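You operate a simulated robot arm through the tools that you are given. There is no shell and no other tool.

Carry out the task below with a simulated robot arm. There is one attempt and no reset: what you move stays moved.

JOB
Slide the white card under the teal clip, clip it down and colour the card's middle blue.
Fine: open the clip first; crayon from the plain block, back in its hole after. A coat counts when it lies all over at full strength: go over it till it gets no stronger.

The check looks at the end state, three seconds after you hand in, the way a careful person would. Anything else that was tipped, shoved, dropped, spilled or broken makes it a failure.

ROBOT AND FRAMES
A 7-joint arm with a two-finger parallel gripper, fixed in place. Base frame: the origin is at the foot of the arm, x ahead of it, y to its left, z up; the work surface is at about z = 740. Lengths are in mm, angles in rad, forces in N, time in s.
With the tool pointing down near the work surface it reaches from about 200 to 680 mm from the base axis. Its first joint turns from -1.152 to 1.152 rad. Payload 2.4 kg.
Tool frame: the origin (TCP) lies between the finger pads and is the grasp point; the fingertips stand 30 mm ahead of it; z points along the fingers, y is the line along which they close. Largest opening 94 mm; finger width 28, thickness 10; the body of the gripper, 50 by 96 mm, starts 55 mm behind the TCP.
Orientation is told as [roll, pitch, yaw] about the base's x, y, z axes, in that order, counted from this pose: with the fingers straight down and closing along the base's y, the tool's x points along the base's -x, its y along +y and its z along -z.

CONTROLS
- The arm moves only by the tool jog_arm. Its argument "commands" is a list of rows, each a list of 7 numbers: the shift along the base's x, y, z in cm, then the turn, a rotation vector about the base's x, y, z in rad, then the finger opening in cm, from 0 to 9.4. In form: [[dx, dy, dz, wx, wy, wz, jaw], ...]. A call has 1 to 20 rows; each row shifts and turns the commanded pose from where the row before left it. Rows are played at 5 a second. More than 50 mm and 0.15 rad between two rows, or a gripper value outside its range, and nothing of the call is played. Where a pose cannot be reached the arm comes as near as it can. A force on the tool above 40 N (or 10 N above the force at the start of the call, whichever is more), or a blocked arm, ends the call early, and 0.2 s more pass. The fingers move at their own pace (about 153 mm/s each) and stop on an object; they squeeze with about 29 N. The grip force told is the motor's: it shows also when the fingers shut on nothing. Time passes only in rows, and 0.2 s behind the last, so rows that do not move let the fingers close. It gives the time, the measured TCP pose, the force on the tool (base axes), the opening and the grip force at its end, in the units of the frame above (readings bear some noise), with the torque about the TCP (base axes, N m) and any sound that the robot's microphone picked up, and new pictures: "pictures" is both (left out), scene, wrist or none.
- Cameras (640 x 400 px; columns grow to the right, rows downward): "scene" is fixed at [32.5, 469.4, 1445.9]; the picture's right is [-0.81, -0.59, 0.00], its down [-0.33, 0.45, -0.83] and it looks along [0.49, -0.67, -0.56] (base axes); focal length 347 px, centre (320, 200). "wrist" rides on the gripper at [76, 14, -102] in the tool frame; the picture's right is [-0.18, 0.98, 0.00], its down [-0.75, -0.14, -0.64] and it looks along [-0.63, -0.12, 0.77] (tool axes); focal length 243 px, centre (320, 200). There is no depth. A picture from a camera that has moved, and an enlarged one, comes with that camera's place and axes in the base frame and with its lens.
- enlarge(camera, box): a new picture of the part [left, top, right, bottom] of that camera's present view, enlarged. It takes no simulated time.
- finish_job(): hands the job in; it is judged then, once.

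Nothing tells you positions but the pictures and the camera data. Unless the task says otherwise, let go and move clear before handing in.

The tools are called after "Call:" as a command line: name --pt "numbers of a row" for each row, then --argument value for the rest, lists and objects as JSON in quotes. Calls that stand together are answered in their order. jog_arm: Moves the arm, as the interface text tells. Its arguments: {"type":"object","properties":{"commands":{"type":"array","items":{"type":"array","items":{"type":"number"}}},"pictures":{"type":"string","enum":["both","scene","wrist","none"]}},"required":["commands"]} The other tools are called the same way: enlarge (camera, box) takes an enlarged picture of a part of a camera's view; finish_job () hands the job in.

At the start:

```text
t: 0.0
eef_pos: [415.3, -136.4, 1090.9]
tool_rot: [0.002, -0.001, -0.001]
ft_force: [0.1, -0.3, 0.5]
ft_torque: [0.02, -0.01, -0.02]
width: 94.1
grasp_force: 0.1
```

scene: 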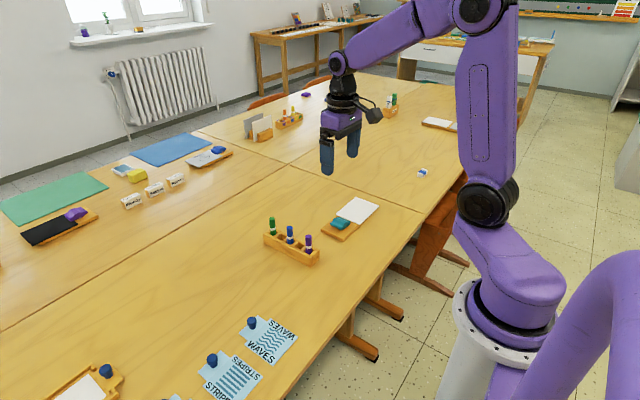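
wrist: 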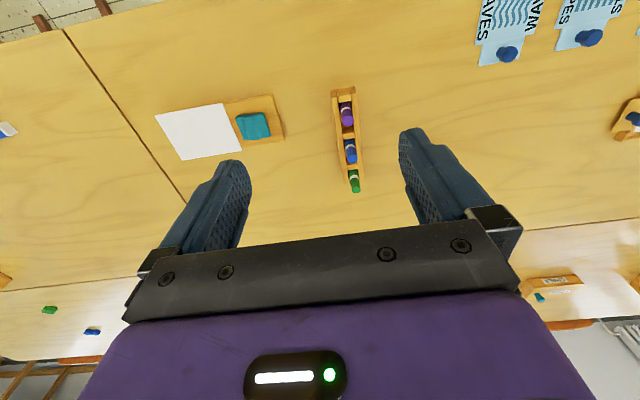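

I see a table with a crayon block (green, blue, purple crayons), a small board with a teal clip and a white card beside or on it, and stripe/wave cards. I'll enlarge the pictures to see the details first.

Call:
enlarge --camera "scene" --box '[240, 170, 440, 295]'

Call:
enlarge --camera "wrist" --box '[130, 60, 390, 222]'

Call:
enlarge --camera "scene" --box '[0, 100, 320, 300]'

Call:
enlarge --camera "scene" --box '[230, 70, 470, 220]'

```text
3.20 times, centred on (340, 232) of scene
camera zoom: at [32.5, 469.4, 1445.9], right [-0.81, -0.59, 0.0], down [-0.33, 0.45, -0.83], along [0.49, -0.67, -0.56], focal length 1110 px, centre (256, 96)
```

zoom: 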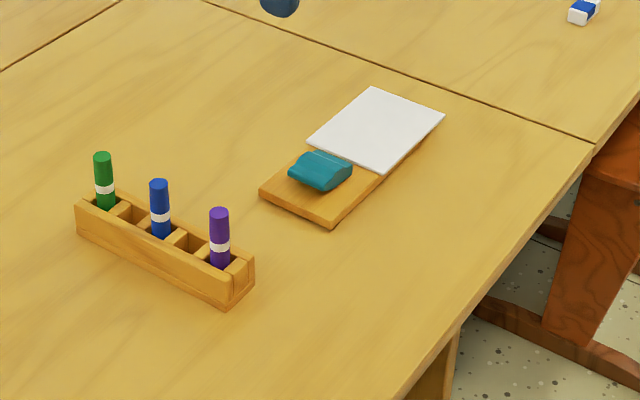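

```text
2.46 times, centred on (260, 141) of wrist
camera zoom: at [339.7, -123.5, 1193.3], right [0.18, 0.98, 0.0], down [0.75, -0.14, 0.64], along [0.63, -0.12, -0.77], focal length 597 px, centre (468, 345)
```

zoom: 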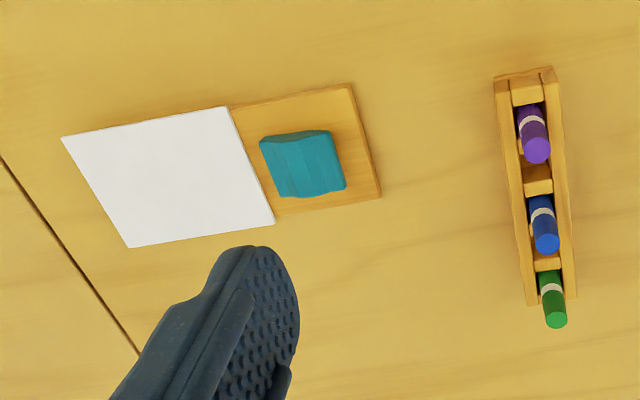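

```text
2.00 times, centred on (160, 200) of scene
camera zoom: at [32.5, 469.4, 1445.9], right [-0.81, -0.59, 0.0], down [-0.33, 0.45, -0.83], along [0.49, -0.67, -0.56], focal length 694 px, centre (640, 200)
```

zoom: 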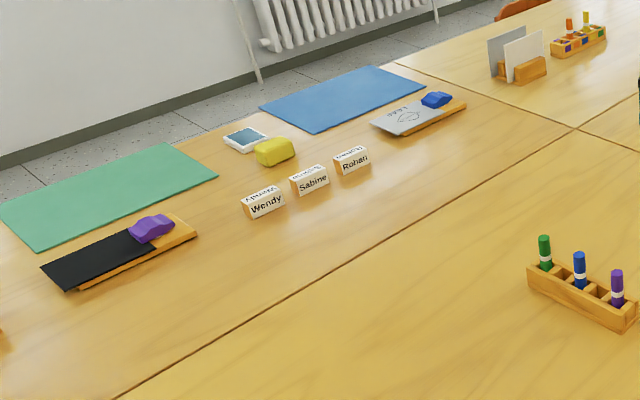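

```text
2.67 times, centred on (350, 145) of scene
camera zoom: at [32.5, 469.4, 1445.9], right [-0.81, -0.59, 0.0], down [-0.33, 0.45, -0.83], along [0.49, -0.67, -0.56], focal length 925 px, centre (240, 347)
```

zoom: 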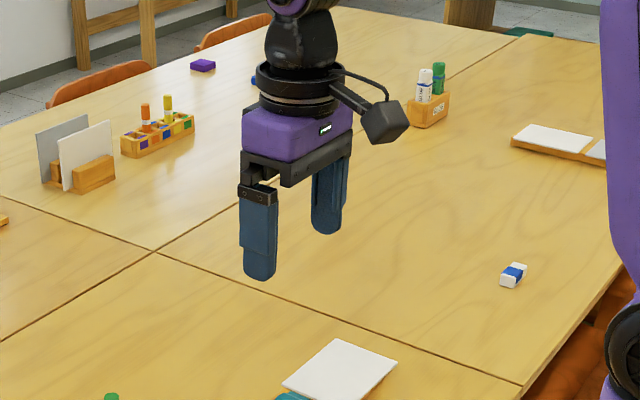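

The teal clip is on a board at about (496, -276), mouth apparently toward the white card (x 449–545, y -453…-323). I'll bring the wrist camera nearer to see how the clip works.

Call:
jog_arm --pt "-0.8 -2.2 -3.8 0 0 0 9.4" --pt "-0.8 -2.2 -3.8 0 0 0 9.4" --pt "-0.8 -2.2 -3.8 0 0 0 9.4" --pt "-0.8 -2.2 -3.8 0 0 0 9.4" --pt "-0.8 -2.2 -3.8 0 0 0 9.4" --pt "0 0 0 0 0 0 9.4" --pictures "both"

```text
t: 1.4
eef_pos: [377.0, -243.7, 903.3]
tool_rot: [-0.001, 0.0, 0.001]
ft_force: [0.9, -0.1, -0.6]
ft_torque: [0.03, -0.02, 0.01]
width: 94.0
grasp_force: 0.1
camera wrist: at [301.1, -231.1, 1004.5], right [0.18, 0.98, 0.0], down [0.75, -0.14, 0.64], along [0.63, -0.12, -0.77], focal length 243 px, centre (320, 200)
```

scene: 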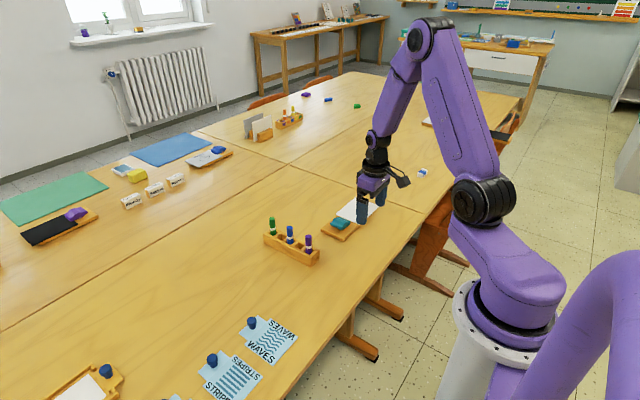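
wrist: 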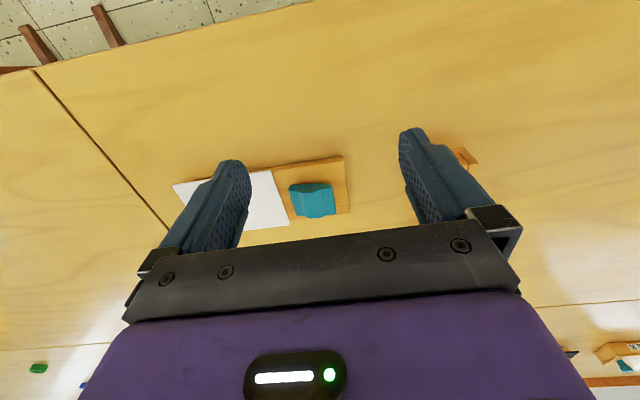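

The clip is in view between the fingers; I enlarge it from both cameras.

Call:
enlarge --camera "wrist" --box '[250, 140, 370, 230]'

Call:
enlarge --camera "scene" --box '[310, 190, 390, 240]'

Call:
enlarge --camera "scene" --box '[170, 130, 250, 180]'

Call:
enlarge --camera "scene" --box '[20, 195, 100, 245]'

Call:
enlarge --camera "scene" --box '[40, 340, 300, 400]'

```text
4.44 times, centred on (310, 185) of wrist
camera zoom: at [301.1, -231.1, 1004.5], right [0.18, 0.98, 0.0], down [0.75, -0.14, 0.64], along [0.63, -0.12, -0.77], focal length 1078 px, centre (364, 267)
```

zoom: 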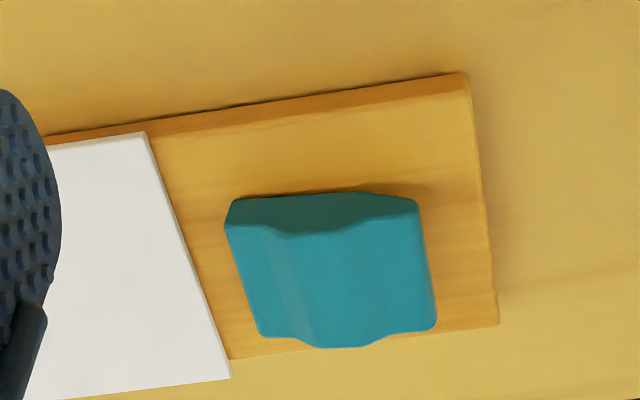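

```text
8.00 times, centred on (350, 215) of scene
camera zoom: at [32.5, 469.4, 1445.9], right [-0.81, -0.59, 0.0], down [-0.33, 0.45, -0.83], along [0.49, -0.67, -0.56], focal length 2775 px, centre (80, 80)
```

zoom: 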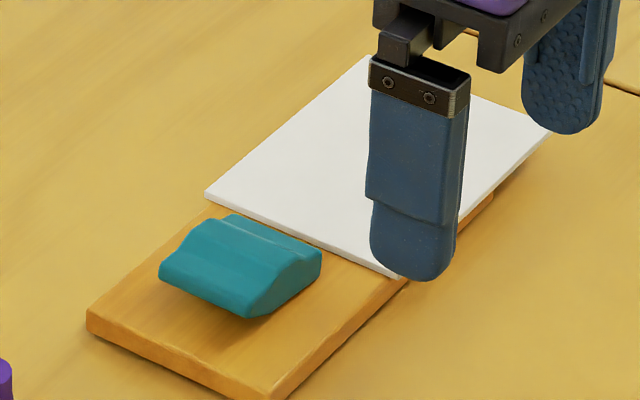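

```text
8.00 times, centred on (210, 155) of scene
camera zoom: at [32.5, 469.4, 1445.9], right [-0.81, -0.59, 0.0], down [-0.33, 0.45, -0.83], along [0.49, -0.67, -0.56], focal length 2775 px, centre (1200, 560)
```

zoom: 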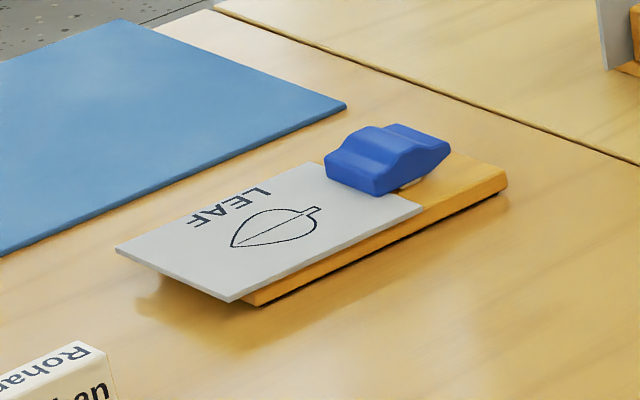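

```text
8.00 times, centred on (60, 220) of scene
camera zoom: at [32.5, 469.4, 1445.9], right [-0.81, -0.59, 0.0], down [-0.33, 0.45, -0.83], along [0.49, -0.67, -0.56], focal length 2775 px, centre (2400, 40)
```

zoom: 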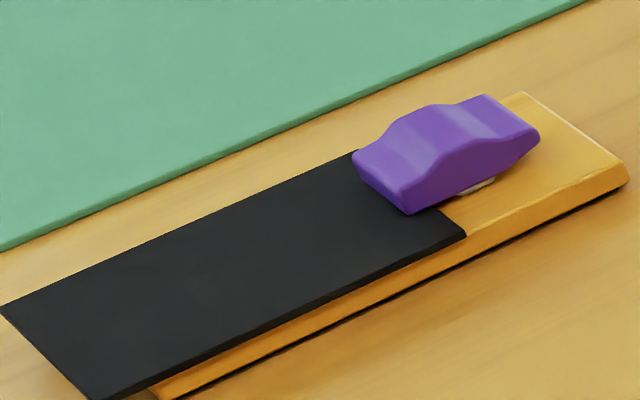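

```text
2.46 times, centred on (170, 370) of scene
camera zoom: at [32.5, 469.4, 1445.9], right [-0.81, -0.59, 0.0], down [-0.33, 0.45, -0.83], along [0.49, -0.67, -0.56], focal length 854 px, centre (689, -218)
```

zoom: 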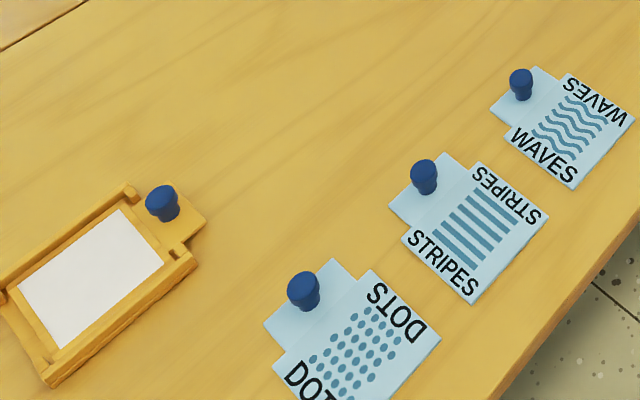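

The clip is a rocker: its mouth (y≈-303) sits toward the card and its raised tail (y≈-250) toward +y, so pressing the tail should open it. I close the fingers and move above the tail.

Call:
jog_arm --pt "4 -0.4 -1.2 0 0 0 0" --pt "4 -0.4 -1.2 0 0 0 0" --pt "4 -0.4 -1.2 0 0 0 0" --pt "0 0 0 0 0 0 0" --pt "0 0 0 0 0 0 0"

Call:
enlarge --camera "wrist" --box '[200, 100, 440, 250]'

Call:
enlarge --camera "scene" --box '[300, 170, 400, 232]'

```text
t: 2.6
eef_pos: [497.7, -261.2, 862.0]
tool_rot: [0.001, 0.0, 0.001]
ft_force: [-0.7, 0.0, -0.8]
ft_torque: [0.0, -0.02, 0.02]
width: 0.1
grasp_force: 29.2
camera wrist: at [421.7, -247.1, 964.1], right [0.18, 0.98, 0.0], down [0.75, -0.14, 0.64], along [0.63, -0.12, -0.77], focal length 243 px, centre (320, 200)
```

scene: 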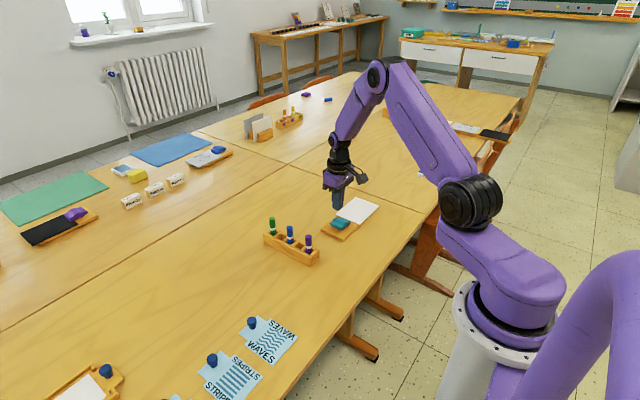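
wrist: 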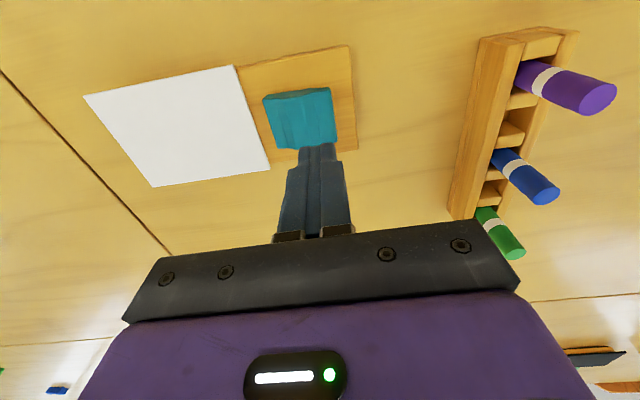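

```text
2.67 times, centred on (320, 175) of wrist
camera zoom: at [421.7, -247.1, 964.1], right [0.18, 0.98, 0.0], down [0.75, -0.14, 0.64], along [0.63, -0.12, -0.77], focal length 647 px, centre (320, 267)
```

zoom: 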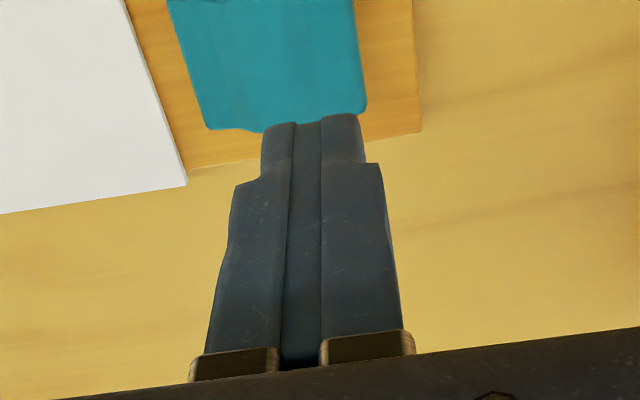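

```text
6.40 times, centred on (350, 201) of scene
camera zoom: at [32.5, 469.4, 1445.9], right [-0.81, -0.59, 0.0], down [-0.33, 0.45, -0.83], along [0.49, -0.67, -0.56], focal length 2220 px, centre (128, 194)
```

zoom: 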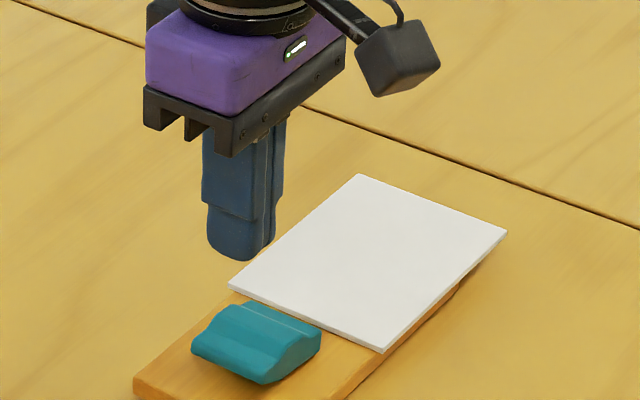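

Tail top lies around z≈772; fingertips are now at 832. I shift slightly toward +y and descend carefully until contact.

Call:
jog_arm --pt "0 0.6 -2 0 0 0 0" --pt "0 0 -2 0 0 0 0" --pt "0 0 -0.5 0 0 0 0" --pt "0 0 -0.4 0 0 0 0" --pt "0 0 -0.3 0 0 0 0" --pt "0 0 -0.3 0 0 0 0" --pt "0 0 0 0 0 0 0"

Call:
enlarge --camera "scene" --box '[300, 180, 400, 242]'

Call:
enlarge --camera "wrist" --box '[200, 50, 440, 200]'

```text
t: 4.2
eef_pos: [495.2, -252.7, 811.1]
tool_rot: [-0.002, 0.0, -0.001]
ft_force: [0.5, 0.7, 0.1]
ft_torque: [-0.01, 0.01, 0.0]
width: 0.0
grasp_force: 28.7
camera wrist: at [420.1, -239.4, 912.5], right [0.18, 0.98, 0.0], down [0.75, -0.14, 0.64], along [0.63, -0.12, -0.77], focal length 243 px, centre (320, 200)
```

scene: 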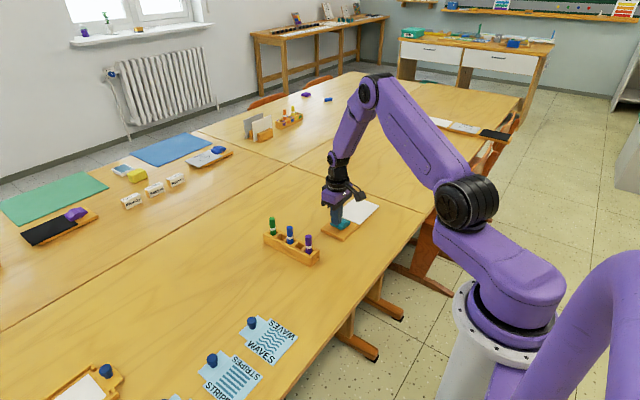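
wrist: 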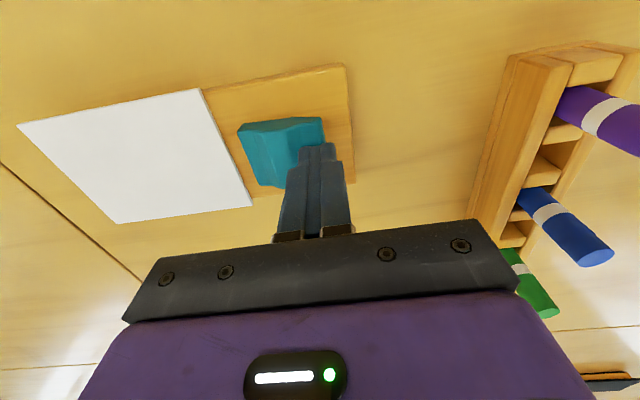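

```text
6.40 times, centred on (350, 211) of scene
camera zoom: at [32.5, 469.4, 1445.9], right [-0.81, -0.59, 0.0], down [-0.33, 0.45, -0.83], along [0.49, -0.67, -0.56], focal length 2220 px, centre (128, 130)
```

zoom: 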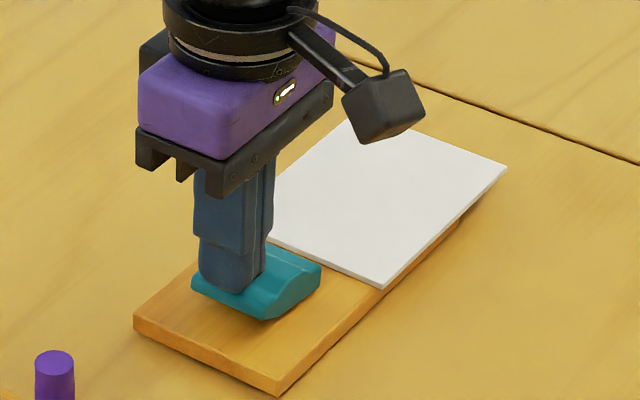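

```text
2.67 times, centred on (320, 125) of wrist
camera zoom: at [420.1, -239.4, 912.5], right [0.18, 0.98, 0.0], down [0.75, -0.14, 0.64], along [0.63, -0.12, -0.77], focal length 647 px, centre (320, 400)
```

zoom: 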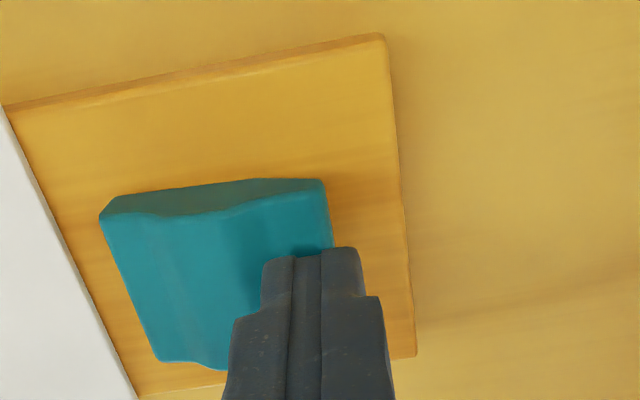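

No contact yet, tips at about z=781 just above the tail. I go on down in small steps.

Call:
jog_arm --pt "0 0 -0.3 0 0 0 0" --pt "0 0 -0.3 0 0 0 0" --pt "0 0 -0.2 0 0 0 0" --pt "0 0 -0.2 0 0 0 0" --pt "0 0 0 0 0 0 0" --pictures "none"

```text
t: 5.4
eef_pos: [495.9, -253.1, 800.6]
tool_rot: [-0.001, 0.0, 0.001]
ft_force: [0.7, 0.1, 0.8]
ft_torque: [0.0, 0.02, -0.05]
width: 0.1
grasp_force: 28.8
```

Still free at tip z≈771. I continue down.

Call:
jog_arm --pt "0 0 -0.2 0 0 0 0" --pt "0 0 -0.2 0 0 0 0" --pt "0 0 -0.2 0 0 0 0" --pt "0 0 0 0 0 0 0"

Call:
enlarge --camera "scene" --box '[300, 180, 400, 242]'

```text
t: 6.2
eef_pos: [496.4, -252.8, 797.8]
tool_rot: [0.0, 0.002, 0.0]
ft_force: [-5.6, 2.6, 15.5]
ft_torque: [-0.06, 0.19, -0.05]
width: 0.0
grasp_force: 29.0
stopped in row 4: the force on the tool passed its limit at 44 N (the readings are from after the stop); the commanded pose is now the measured one
camera wrist: at [420.2, -238.7, 899.9], right [0.18, 0.98, 0.0], down [0.75, -0.14, 0.64], along [0.63, -0.12, -0.77], focal length 243 px, centre (320, 200)
```

scene: 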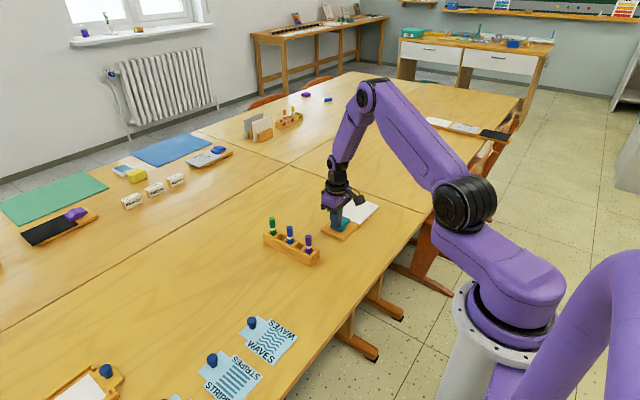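
wrist: 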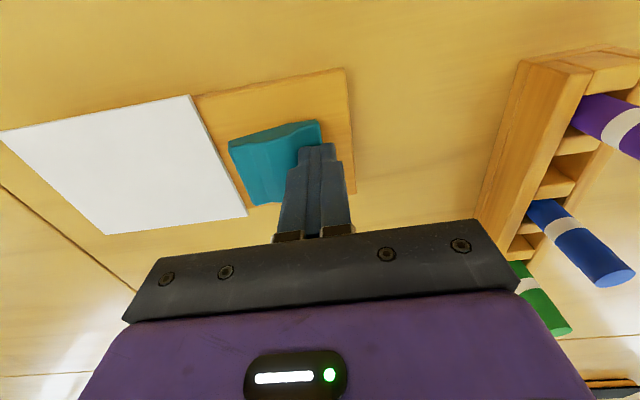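

```text
6.40 times, centred on (350, 211) of scene
camera zoom: at [32.1, 469.6, 1445.8], right [-0.81, -0.59, 0.0], down [-0.33, 0.45, -0.83], along [0.49, -0.67, -0.56], focal length 2220 px, centre (128, 130)
```

zoom: 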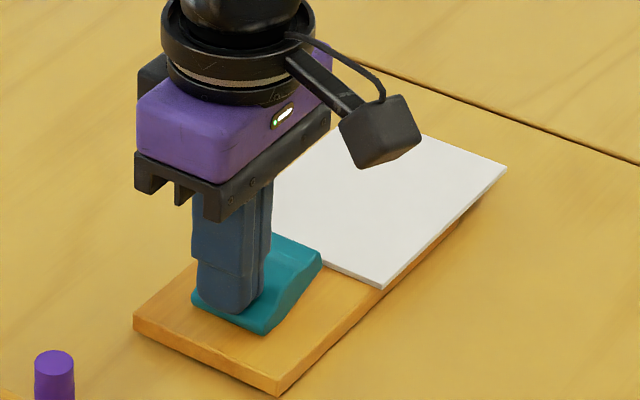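

Contact was made; the force passed 40 N and the clip looks as if it tilted. I look more closely.

Call:
enlarge --camera "wrist" --box '[200, 50, 360, 220]'

Call:
enlarge --camera "scene" --box '[320, 205, 370, 240]'

```text
2.35 times, centred on (280, 135) of wrist
camera zoom: at [420.2, -238.7, 899.9], right [0.18, 0.98, 0.0], down [0.75, -0.14, 0.64], along [0.63, -0.12, -0.77], focal length 571 px, centre (414, 353)
```

zoom: 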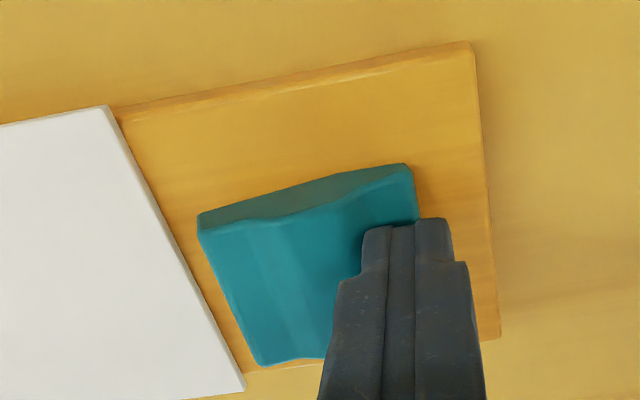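

```text
11.43 times, centred on (345, 222) of scene
camera zoom: at [32.1, 469.6, 1445.8], right [-0.81, -0.59, 0.0], down [-0.33, 0.45, -0.83], along [0.49, -0.67, -0.56], focal length 3964 px, centre (34, -57)
```

zoom: 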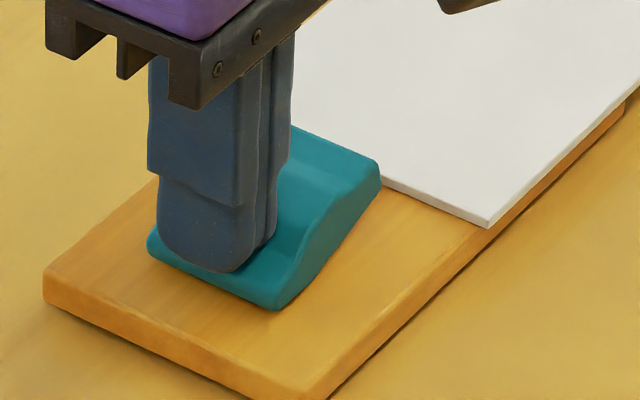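

The clip rocked: tail down, mouth up. I rise to see whether it stays open.

Call:
jog_arm --pt "0 0 0.5 0 0 0 0" --pt "0 0 1.5 0 0 0 0" --pt "0 0 3 0 0 0 0" --pt "-3 0 3 0 0 0 0" --pt "0 0 0 0 0 0 0"

Call:
enlarge --camera "scene" --box '[310, 195, 380, 240]'

Call:
enlarge --camera "wrist" --box '[200, 50, 400, 220]'

```text
t: 7.5
eef_pos: [467.1, -250.9, 877.6]
tool_rot: [0.002, 0.0, 0.001]
ft_force: [-0.6, 0.2, -0.2]
ft_torque: [0.02, 0.0, 0.01]
width: 0.2
grasp_force: 29.4
camera wrist: at [391.0, -236.8, 980.7], right [0.18, 0.98, 0.0], down [0.75, -0.14, 0.64], along [0.63, -0.12, -0.77], focal length 243 px, centre (320, 200)
```

scene: 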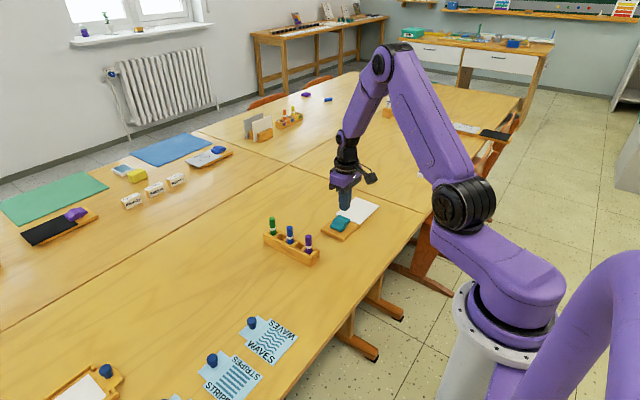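
wrist: 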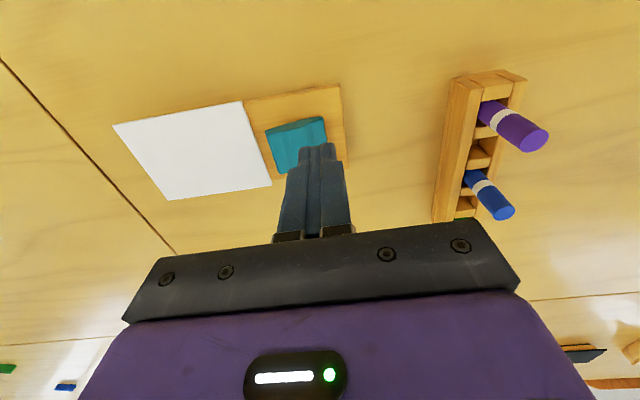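

```text
8.89 times, centred on (345, 218) of scene
camera zoom: at [32.5, 469.4, 1445.9], right [-0.81, -0.59, 0.0], down [-0.33, 0.45, -0.83], along [0.49, -0.67, -0.56], focal length 3083 px, centre (98, 44)
```

zoom: 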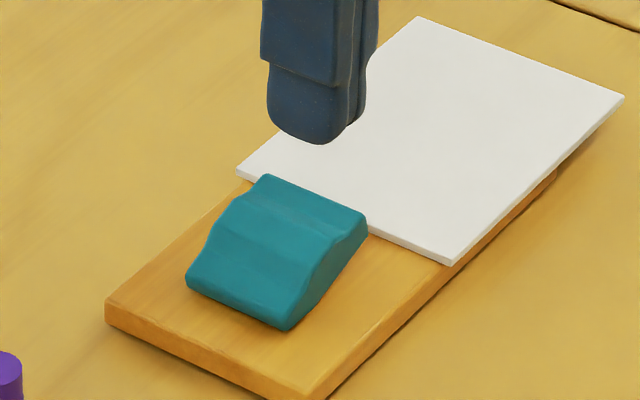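

```text
2.35 times, centred on (300, 135) of wrist
camera zoom: at [391.0, -236.8, 980.7], right [0.18, 0.98, 0.0], down [0.75, -0.14, 0.64], along [0.63, -0.12, -0.77], focal length 571 px, centre (367, 353)
```

zoom: 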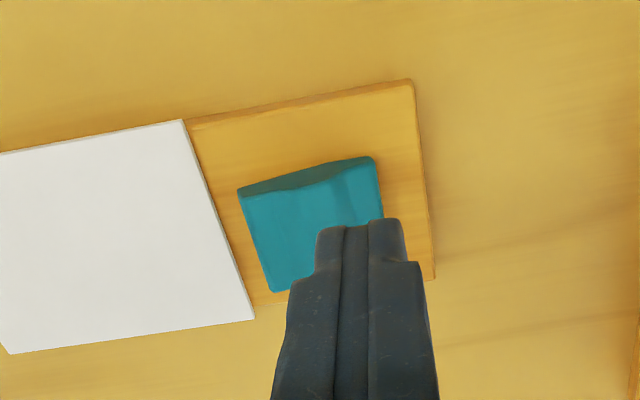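

The clip stays open with its mouth raised. Next I turn the gripper -90° and go beyond the card's far end (y≈-453) to push it toward the clip with both fingers apart.

Call:
jog_arm --pt "0.15 -2 0.2 0 0 -0.1428 0" --pt "0.15 -2 0.2 0 0 -0.1428 0" --pt "0.15 -2 0.2 0 0 -0.1428 0" --pt "0.15 -2 0.2 0 0 -0.1428 0" --pt "0.15 -2 0.2 0 0 -0.1428 0" --pt "0.15 -2 0 0 0 -0.1428 3" --pt "0.15 -2 0 0 0 -0.1428 5" --pt "0.15 -2 0 0 0 -0.1428 5" --pt "0.15 -2 0 0 0 -0.1428 5" --pt "0.15 -2 0 0 0 -0.1428 5" --pt "0.15 -2 0 0 0 -0.1428 5" --pt "0 0 0 0 0 0 5"

```text
t: 10.1
eef_pos: [482.8, -473.6, 885.5]
tool_rot: [0.0, 0.0, -1.572]
ft_force: [1.4, -0.8, 0.0]
ft_torque: [-0.01, 0.02, -0.01]
width: 49.9
grasp_force: 0.0
camera wrist: at [497.0, -397.3, 987.2], right [0.98, -0.19, 0.0], down [-0.14, -0.75, 0.64], along [-0.12, -0.63, -0.77], focal length 243 px, centre (320, 200)
```

scene: 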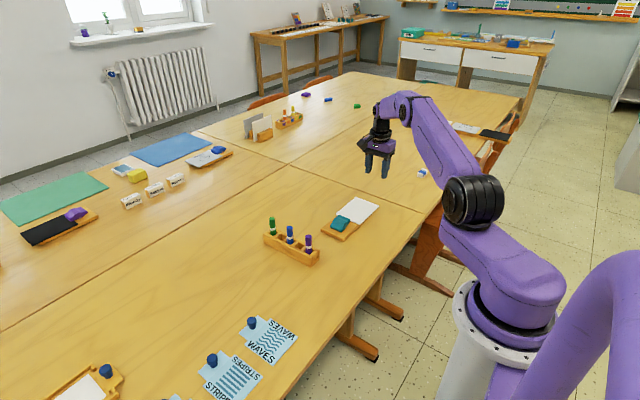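
wrist: 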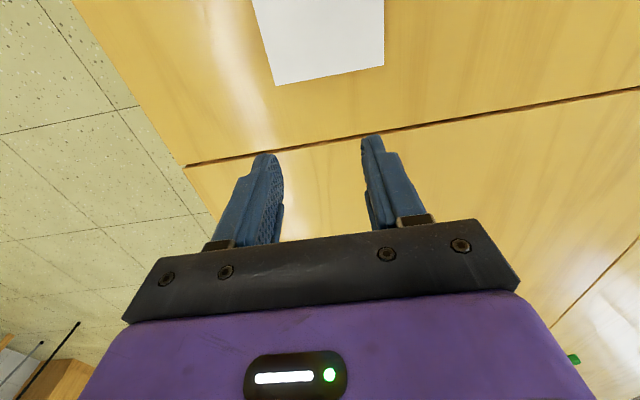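

The card's far end is at y≈-451, spanning x 447–543; the fingers are clear of it. I descend to fingertip height just above the table.

Call:
jog_arm --pt "0 0 -4 0 0 0 5" --pt "0 0 -4 0 0 0 5" --pt "0 0 -2 0 0 0 5" --pt "0 0 -0.8 0 0 0 5" --pt "0 0 0 0 0 0 5"

Call:
enlarge --camera "scene" --box '[320, 170, 420, 232]'

Call:
enlarge --camera "wrist" --box '[160, 0, 480, 200]'

```text
t: 11.2
eef_pos: [482.1, -474.6, 778.8]
tool_rot: [-0.001, -0.001, -1.571]
ft_force: [-0.2, -0.4, -0.7]
ft_torque: [-0.01, -0.02, 0.0]
width: 49.8
grasp_force: 0.1
camera wrist: at [497.3, -399.0, 880.6], right [0.98, -0.18, 0.0], down [-0.14, -0.75, 0.64], along [-0.12, -0.63, -0.77], focal length 243 px, centre (320, 200)
```

scene: 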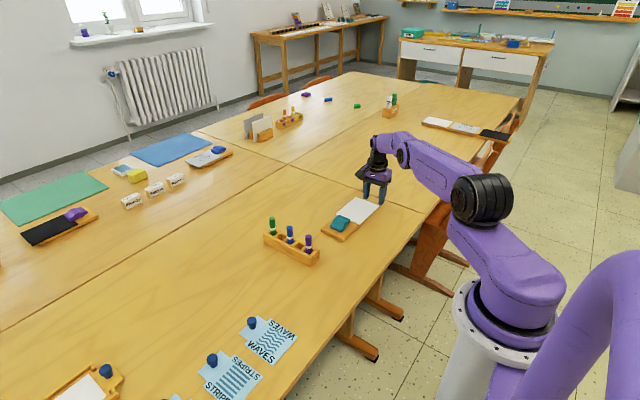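
wrist: 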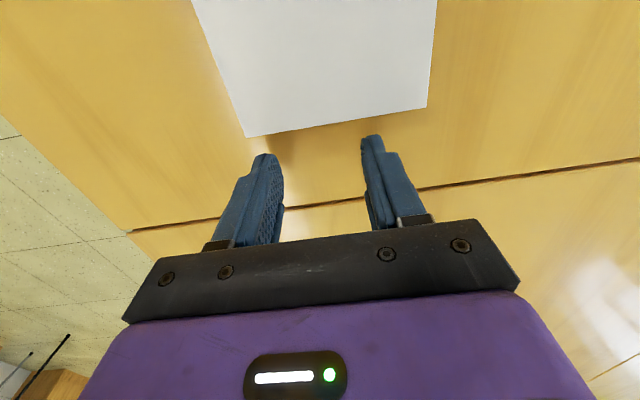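

```text
6.40 times, centred on (370, 201) of scene
camera zoom: at [32.5, 469.4, 1445.9], right [-0.81, -0.59, 0.0], down [-0.33, 0.45, -0.83], along [0.49, -0.67, -0.56], focal length 2220 px, centre (0, 194)
```

zoom: 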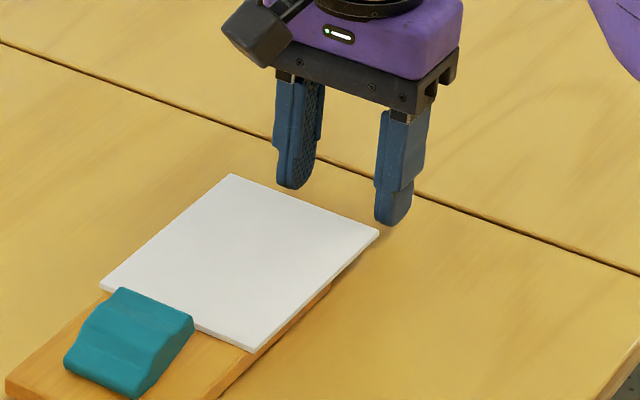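

```text
2.00 times, centred on (320, 100) of wrist
camera zoom: at [497.3, -399.0, 880.6], right [0.98, -0.18, 0.0], down [-0.14, -0.75, 0.64], along [-0.12, -0.63, -0.77], focal length 485 px, centre (320, 400)
```

zoom: 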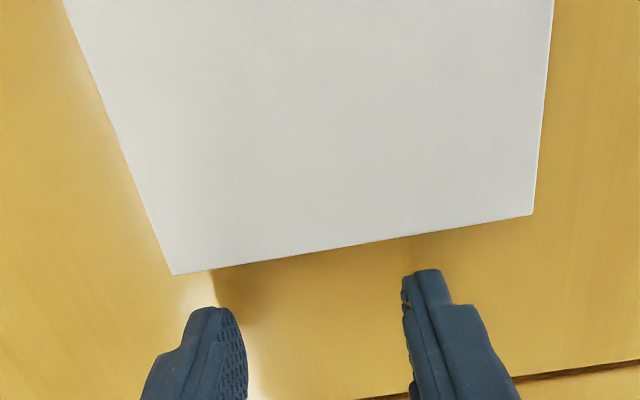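

The fingertips are at about z≈749, I lower a few mm so the pads meet the card edge squarely, then push first a short way.

Call:
jog_arm --pt "0 0 -0.6 0 0 0 5" --pt "0 0.4 0 0 0 0 5" --pt "0 0.3 0 0 0 0 5" --pt "0 0.2 0 0 0 0 5" --pt "0 0.2 0 0 0 0 5" --pt "0 0.2 0 0 0 0 5" --pt "0 0.2 0 0 0 0 5" --pt "0 0.2 0 0 0 0 5" --pt "0 0 0 0 0 0 5"

Call:
enlarge --camera "scene" --box '[310, 180, 410, 242]'

Call:
enlarge --camera "wrist" --box '[160, 0, 480, 200]'

```text
t: 13.2
eef_pos: [483.3, -455.7, 771.3]
tool_rot: [0.0, 0.0, -1.569]
ft_force: [-0.2, 0.1, -0.4]
ft_torque: [-0.02, -0.01, 0.01]
width: 49.9
grasp_force: 0.0
camera wrist: at [497.5, -379.2, 874.4], right [0.98, -0.18, 0.0], down [-0.14, -0.75, 0.64], along [-0.12, -0.63, -0.77], focal length 243 px, centre (320, 200)
```

scene: 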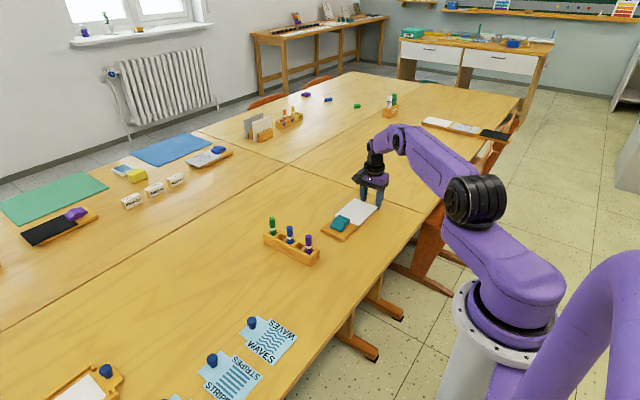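
wrist: 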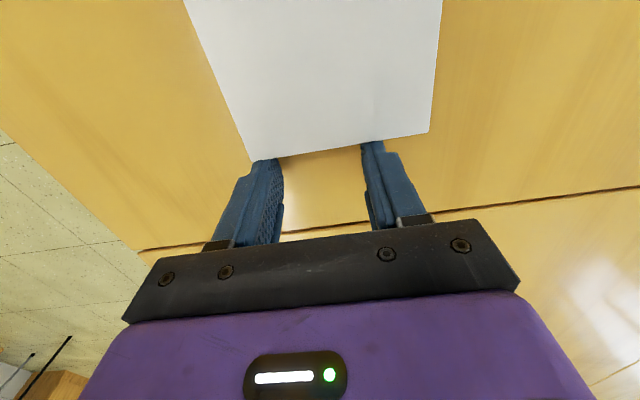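

```text
6.40 times, centred on (360, 211) of scene
camera zoom: at [32.5, 469.4, 1445.9], right [-0.81, -0.59, 0.0], down [-0.33, 0.45, -0.83], along [0.49, -0.67, -0.56], focal length 2220 px, centre (64, 130)
```

zoom: 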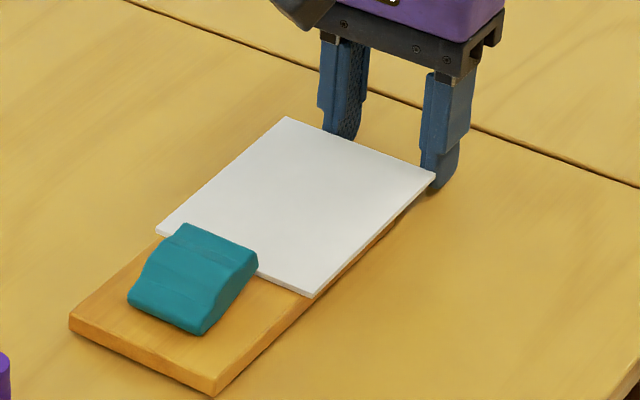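

```text
2.00 times, centred on (320, 100) of wrist
camera zoom: at [497.5, -379.2, 874.4], right [0.98, -0.18, 0.0], down [-0.14, -0.75, 0.64], along [-0.12, -0.63, -0.77], focal length 485 px, centre (320, 400)
```

zoom: 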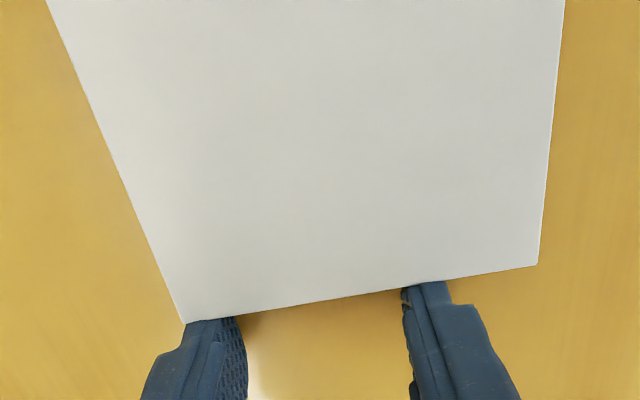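

The card has moved about 9 mm and stays straight; its front edge is at about y=-312, near the raised mouth. I push on another ~23 mm.

Call:
jog_arm --pt "0 0.25 0 0 0 0 5" --pt "0 0.25 0 0 0 0 5" --pt "0 0.25 0 0 0 0 5" --pt "0 0.25 0 0 0 0 5" --pt "0 0.25 0 0 0 0 5" --pt "0 0.25 0 0 0 0 5" --pt "0 0.25 0 0 0 0 5" --pt "0 0.25 0 0 0 0 5" --pt "0 0.25 0 0 0 0 5" --pt "0 0 0 0 0 0 5"

Call:
enlarge --camera "scene" --box '[310, 180, 410, 242]'

Call:
enlarge --camera "wrist" --box '[160, 0, 480, 200]'

```text
t: 15.4
eef_pos: [483.2, -432.0, 773.6]
tool_rot: [-0.001, -0.001, -1.571]
ft_force: [-0.3, 0.0, 0.3]
ft_torque: [0.01, 0.02, 0.01]
width: 49.8
grasp_force: 0.1
camera wrist: at [497.5, -356.7, 874.8], right [0.98, -0.18, 0.0], down [-0.14, -0.75, 0.64], along [-0.12, -0.63, -0.77], focal length 243 px, centre (320, 200)
```

scene: 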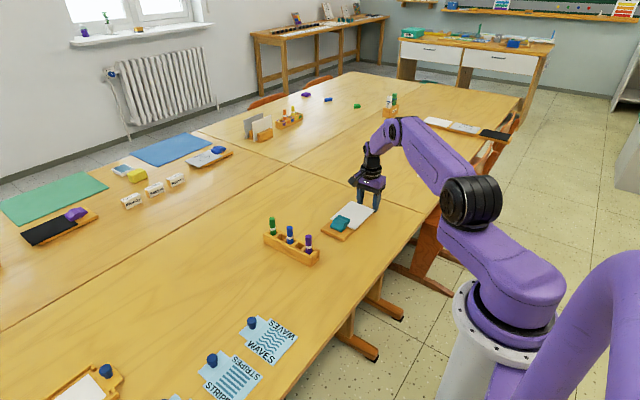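
wrist: 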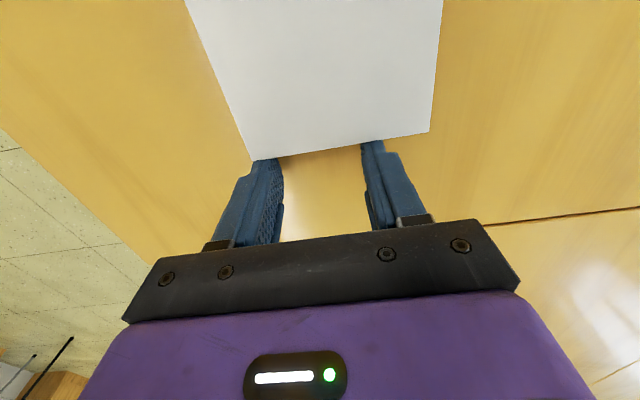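

```text
6.40 times, centred on (360, 211) of scene
camera zoom: at [32.5, 469.4, 1445.9], right [-0.81, -0.59, 0.0], down [-0.33, 0.45, -0.83], along [0.49, -0.67, -0.56], focal length 2220 px, centre (64, 130)
```

zoom: 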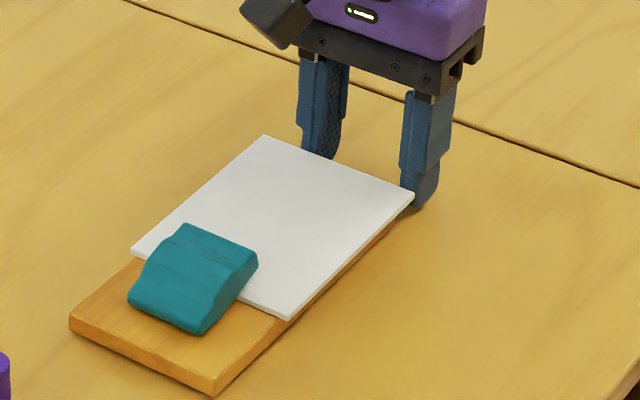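

```text
2.00 times, centred on (320, 100) of wrist
camera zoom: at [497.5, -356.7, 874.8], right [0.98, -0.18, 0.0], down [-0.14, -0.75, 0.64], along [-0.12, -0.63, -0.77], focal length 485 px, centre (320, 400)
```

zoom: 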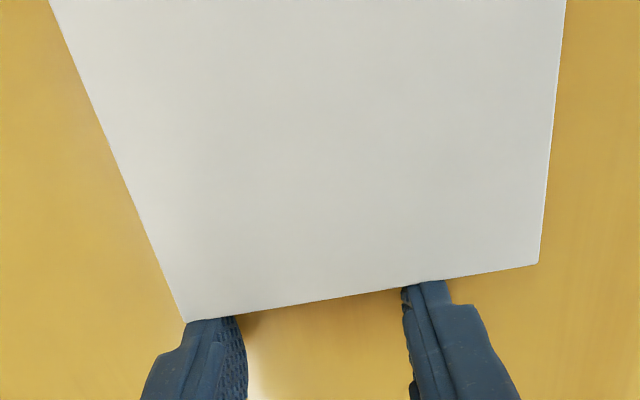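

The card's front edge is now about 12 mm under the open mouth. I push 4 mm more watching the force, then back off.

Call:
jog_arm --pt "0 0.2 0 0 0 0 5" --pt "0 0.2 0 0 0 0 5" --pt "0 0 0 0 0 0 5" --pictures "none"

Call:
jog_arm --pt "0 -0.5 0 0 0 0 5" --pt "0 -0.8 0 0 0 0 5" --pt "0 -0.5 2 0 0 0 5" --pt "0 0 4 0 0 0 5" --pt "0 3 4 0 0 0 5" --pt "0 4.5 0 0 0 0 5" --pt "0 4.5 0 0 0 0 5" --pt "0 0 0 0 0 0 5"

Call:
enlarge --camera "scene" --box '[310, 180, 410, 242]'

Call:
enlarge --camera "wrist" --box '[160, 0, 480, 200]'

```text
t: 16.2
eef_pos: [482.5, -428.2, 773.7]
tool_rot: [0.0, 0.001, -1.571]
ft_force: [0.0, -0.2, 0.0]
ft_torque: [0.0, 0.01, -0.02]
width: 50.0
grasp_force: 0.2
```

```text
t: 18.1
eef_pos: [482.5, -326.8, 870.7]
tool_rot: [0.0, -0.001, -1.57]
ft_force: [0.0, -0.2, 0.0]
ft_torque: [-0.01, 0.0, 0.0]
width: 49.7
grasp_force: 0.0
camera wrist: at [496.3, -251.0, 972.3], right [0.98, -0.18, 0.0], down [-0.14, -0.75, 0.64], along [-0.12, -0.63, -0.77], focal length 243 px, centre (320, 200)
```

scene: 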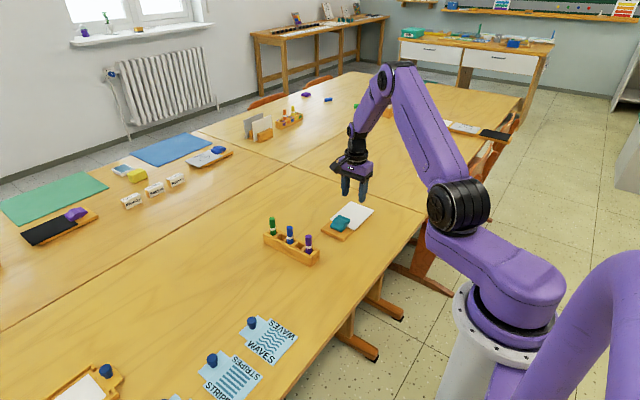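
wrist: 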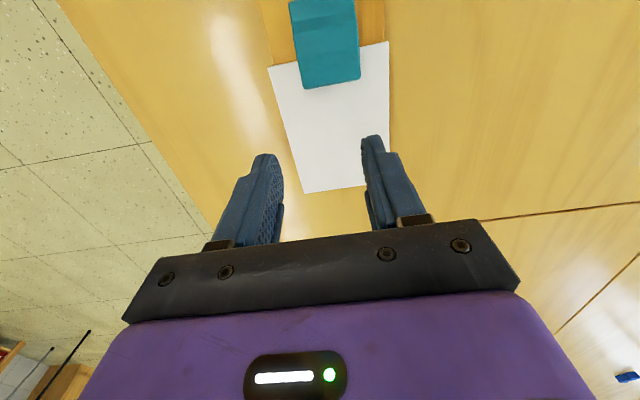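

```text
6.40 times, centred on (360, 211) of scene
camera zoom: at [32.5, 469.4, 1445.9], right [-0.81, -0.59, 0.0], down [-0.33, 0.45, -0.83], along [0.49, -0.67, -0.56], focal length 2220 px, centre (64, 130)
```

zoom: 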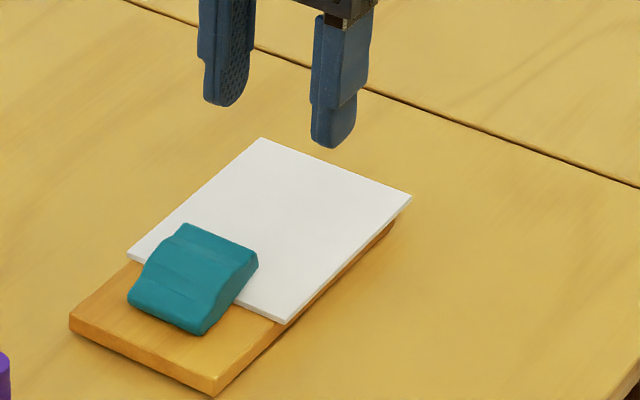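

```text
2.00 times, centred on (320, 100) of wrist
camera zoom: at [496.3, -251.0, 972.3], right [0.98, -0.18, 0.0], down [-0.14, -0.75, 0.64], along [-0.12, -0.63, -0.77], focal length 485 px, centre (320, 400)
```

zoom: 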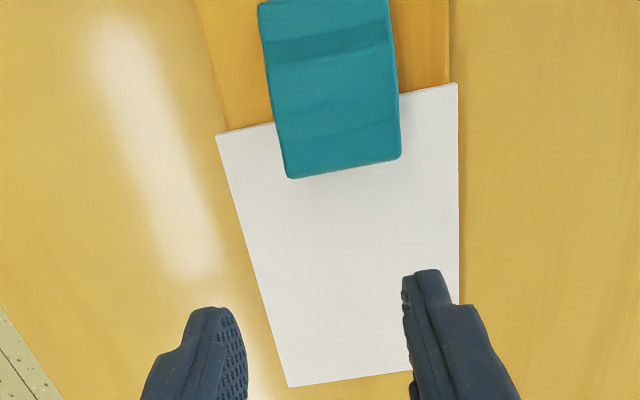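

The card lies straight, front edge at y≈-286 well under the open mouth. Next I close the fingers and press the mouth side down to clip it.

Call:
jog_arm --pt "1.4 3.1 0 0 0 0 0" --pt "0 0 -2.5 0 0 0 0" --pt "0 0 -1.5 0 0 0 0" --pt "0 0 -0.4 0 0 0 0" --pt "0 0 -0.4 0 0 0 0" --pt "0 0 0 0 0 0 0"

Call:
enlarge --camera "scene" --box '[310, 180, 410, 242]'

Call:
enlarge --camera "wrist" --box '[160, 0, 480, 200]'

```text
t: 19.4
eef_pos: [498.6, -294.8, 824.8]
tool_rot: [0.0, -0.001, -1.571]
ft_force: [-0.2, -0.1, 0.1]
ft_torque: [-0.01, -0.01, -0.02]
width: 0.1
grasp_force: 29.6
camera wrist: at [511.6, -219.9, 927.0], right [0.98, -0.18, 0.0], down [-0.14, -0.75, 0.64], along [-0.12, -0.63, -0.77], focal length 243 px, centre (320, 200)
```

scene: 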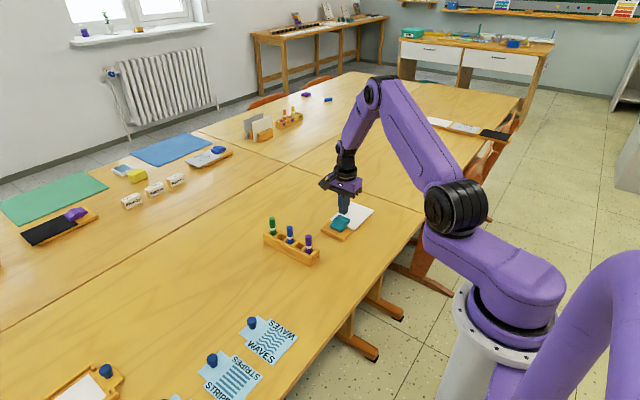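
wrist: 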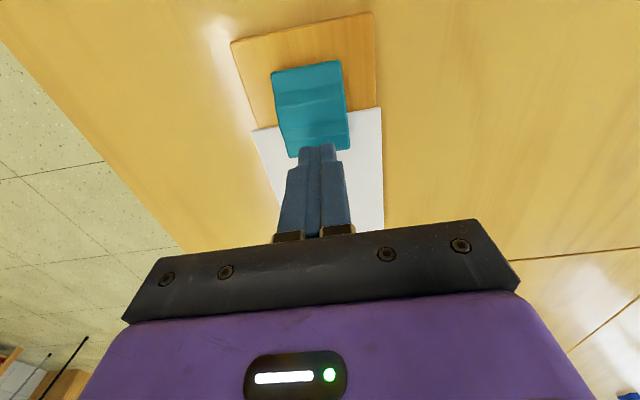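

```text
6.40 times, centred on (360, 211) of scene
camera zoom: at [32.5, 469.4, 1445.9], right [-0.81, -0.59, 0.0], down [-0.33, 0.45, -0.83], along [0.49, -0.67, -0.56], focal length 2220 px, centre (64, 130)
```

zoom: 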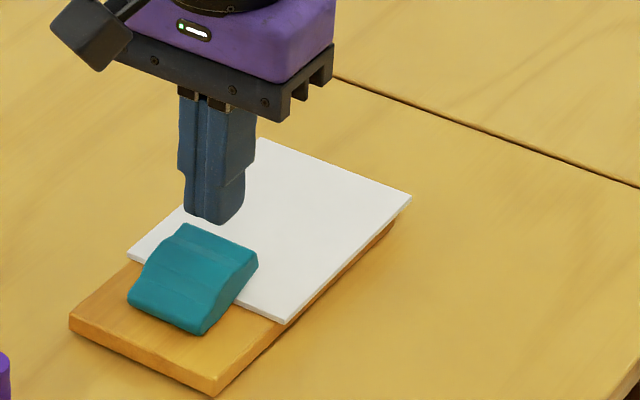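

```text
2.00 times, centred on (320, 100) of wrist
camera zoom: at [511.6, -219.9, 927.0], right [0.98, -0.18, 0.0], down [-0.14, -0.75, 0.64], along [-0.12, -0.63, -0.77], focal length 485 px, centre (320, 400)
```

zoom: 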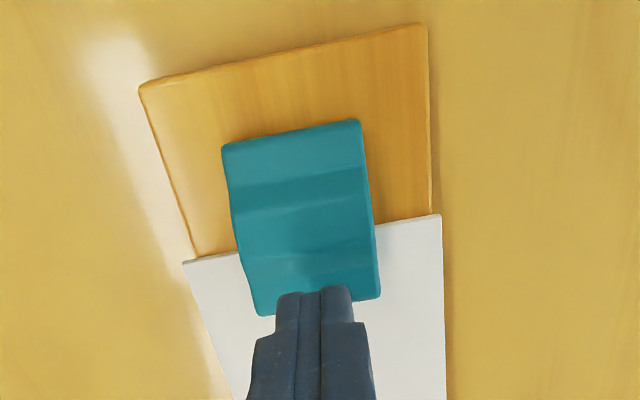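

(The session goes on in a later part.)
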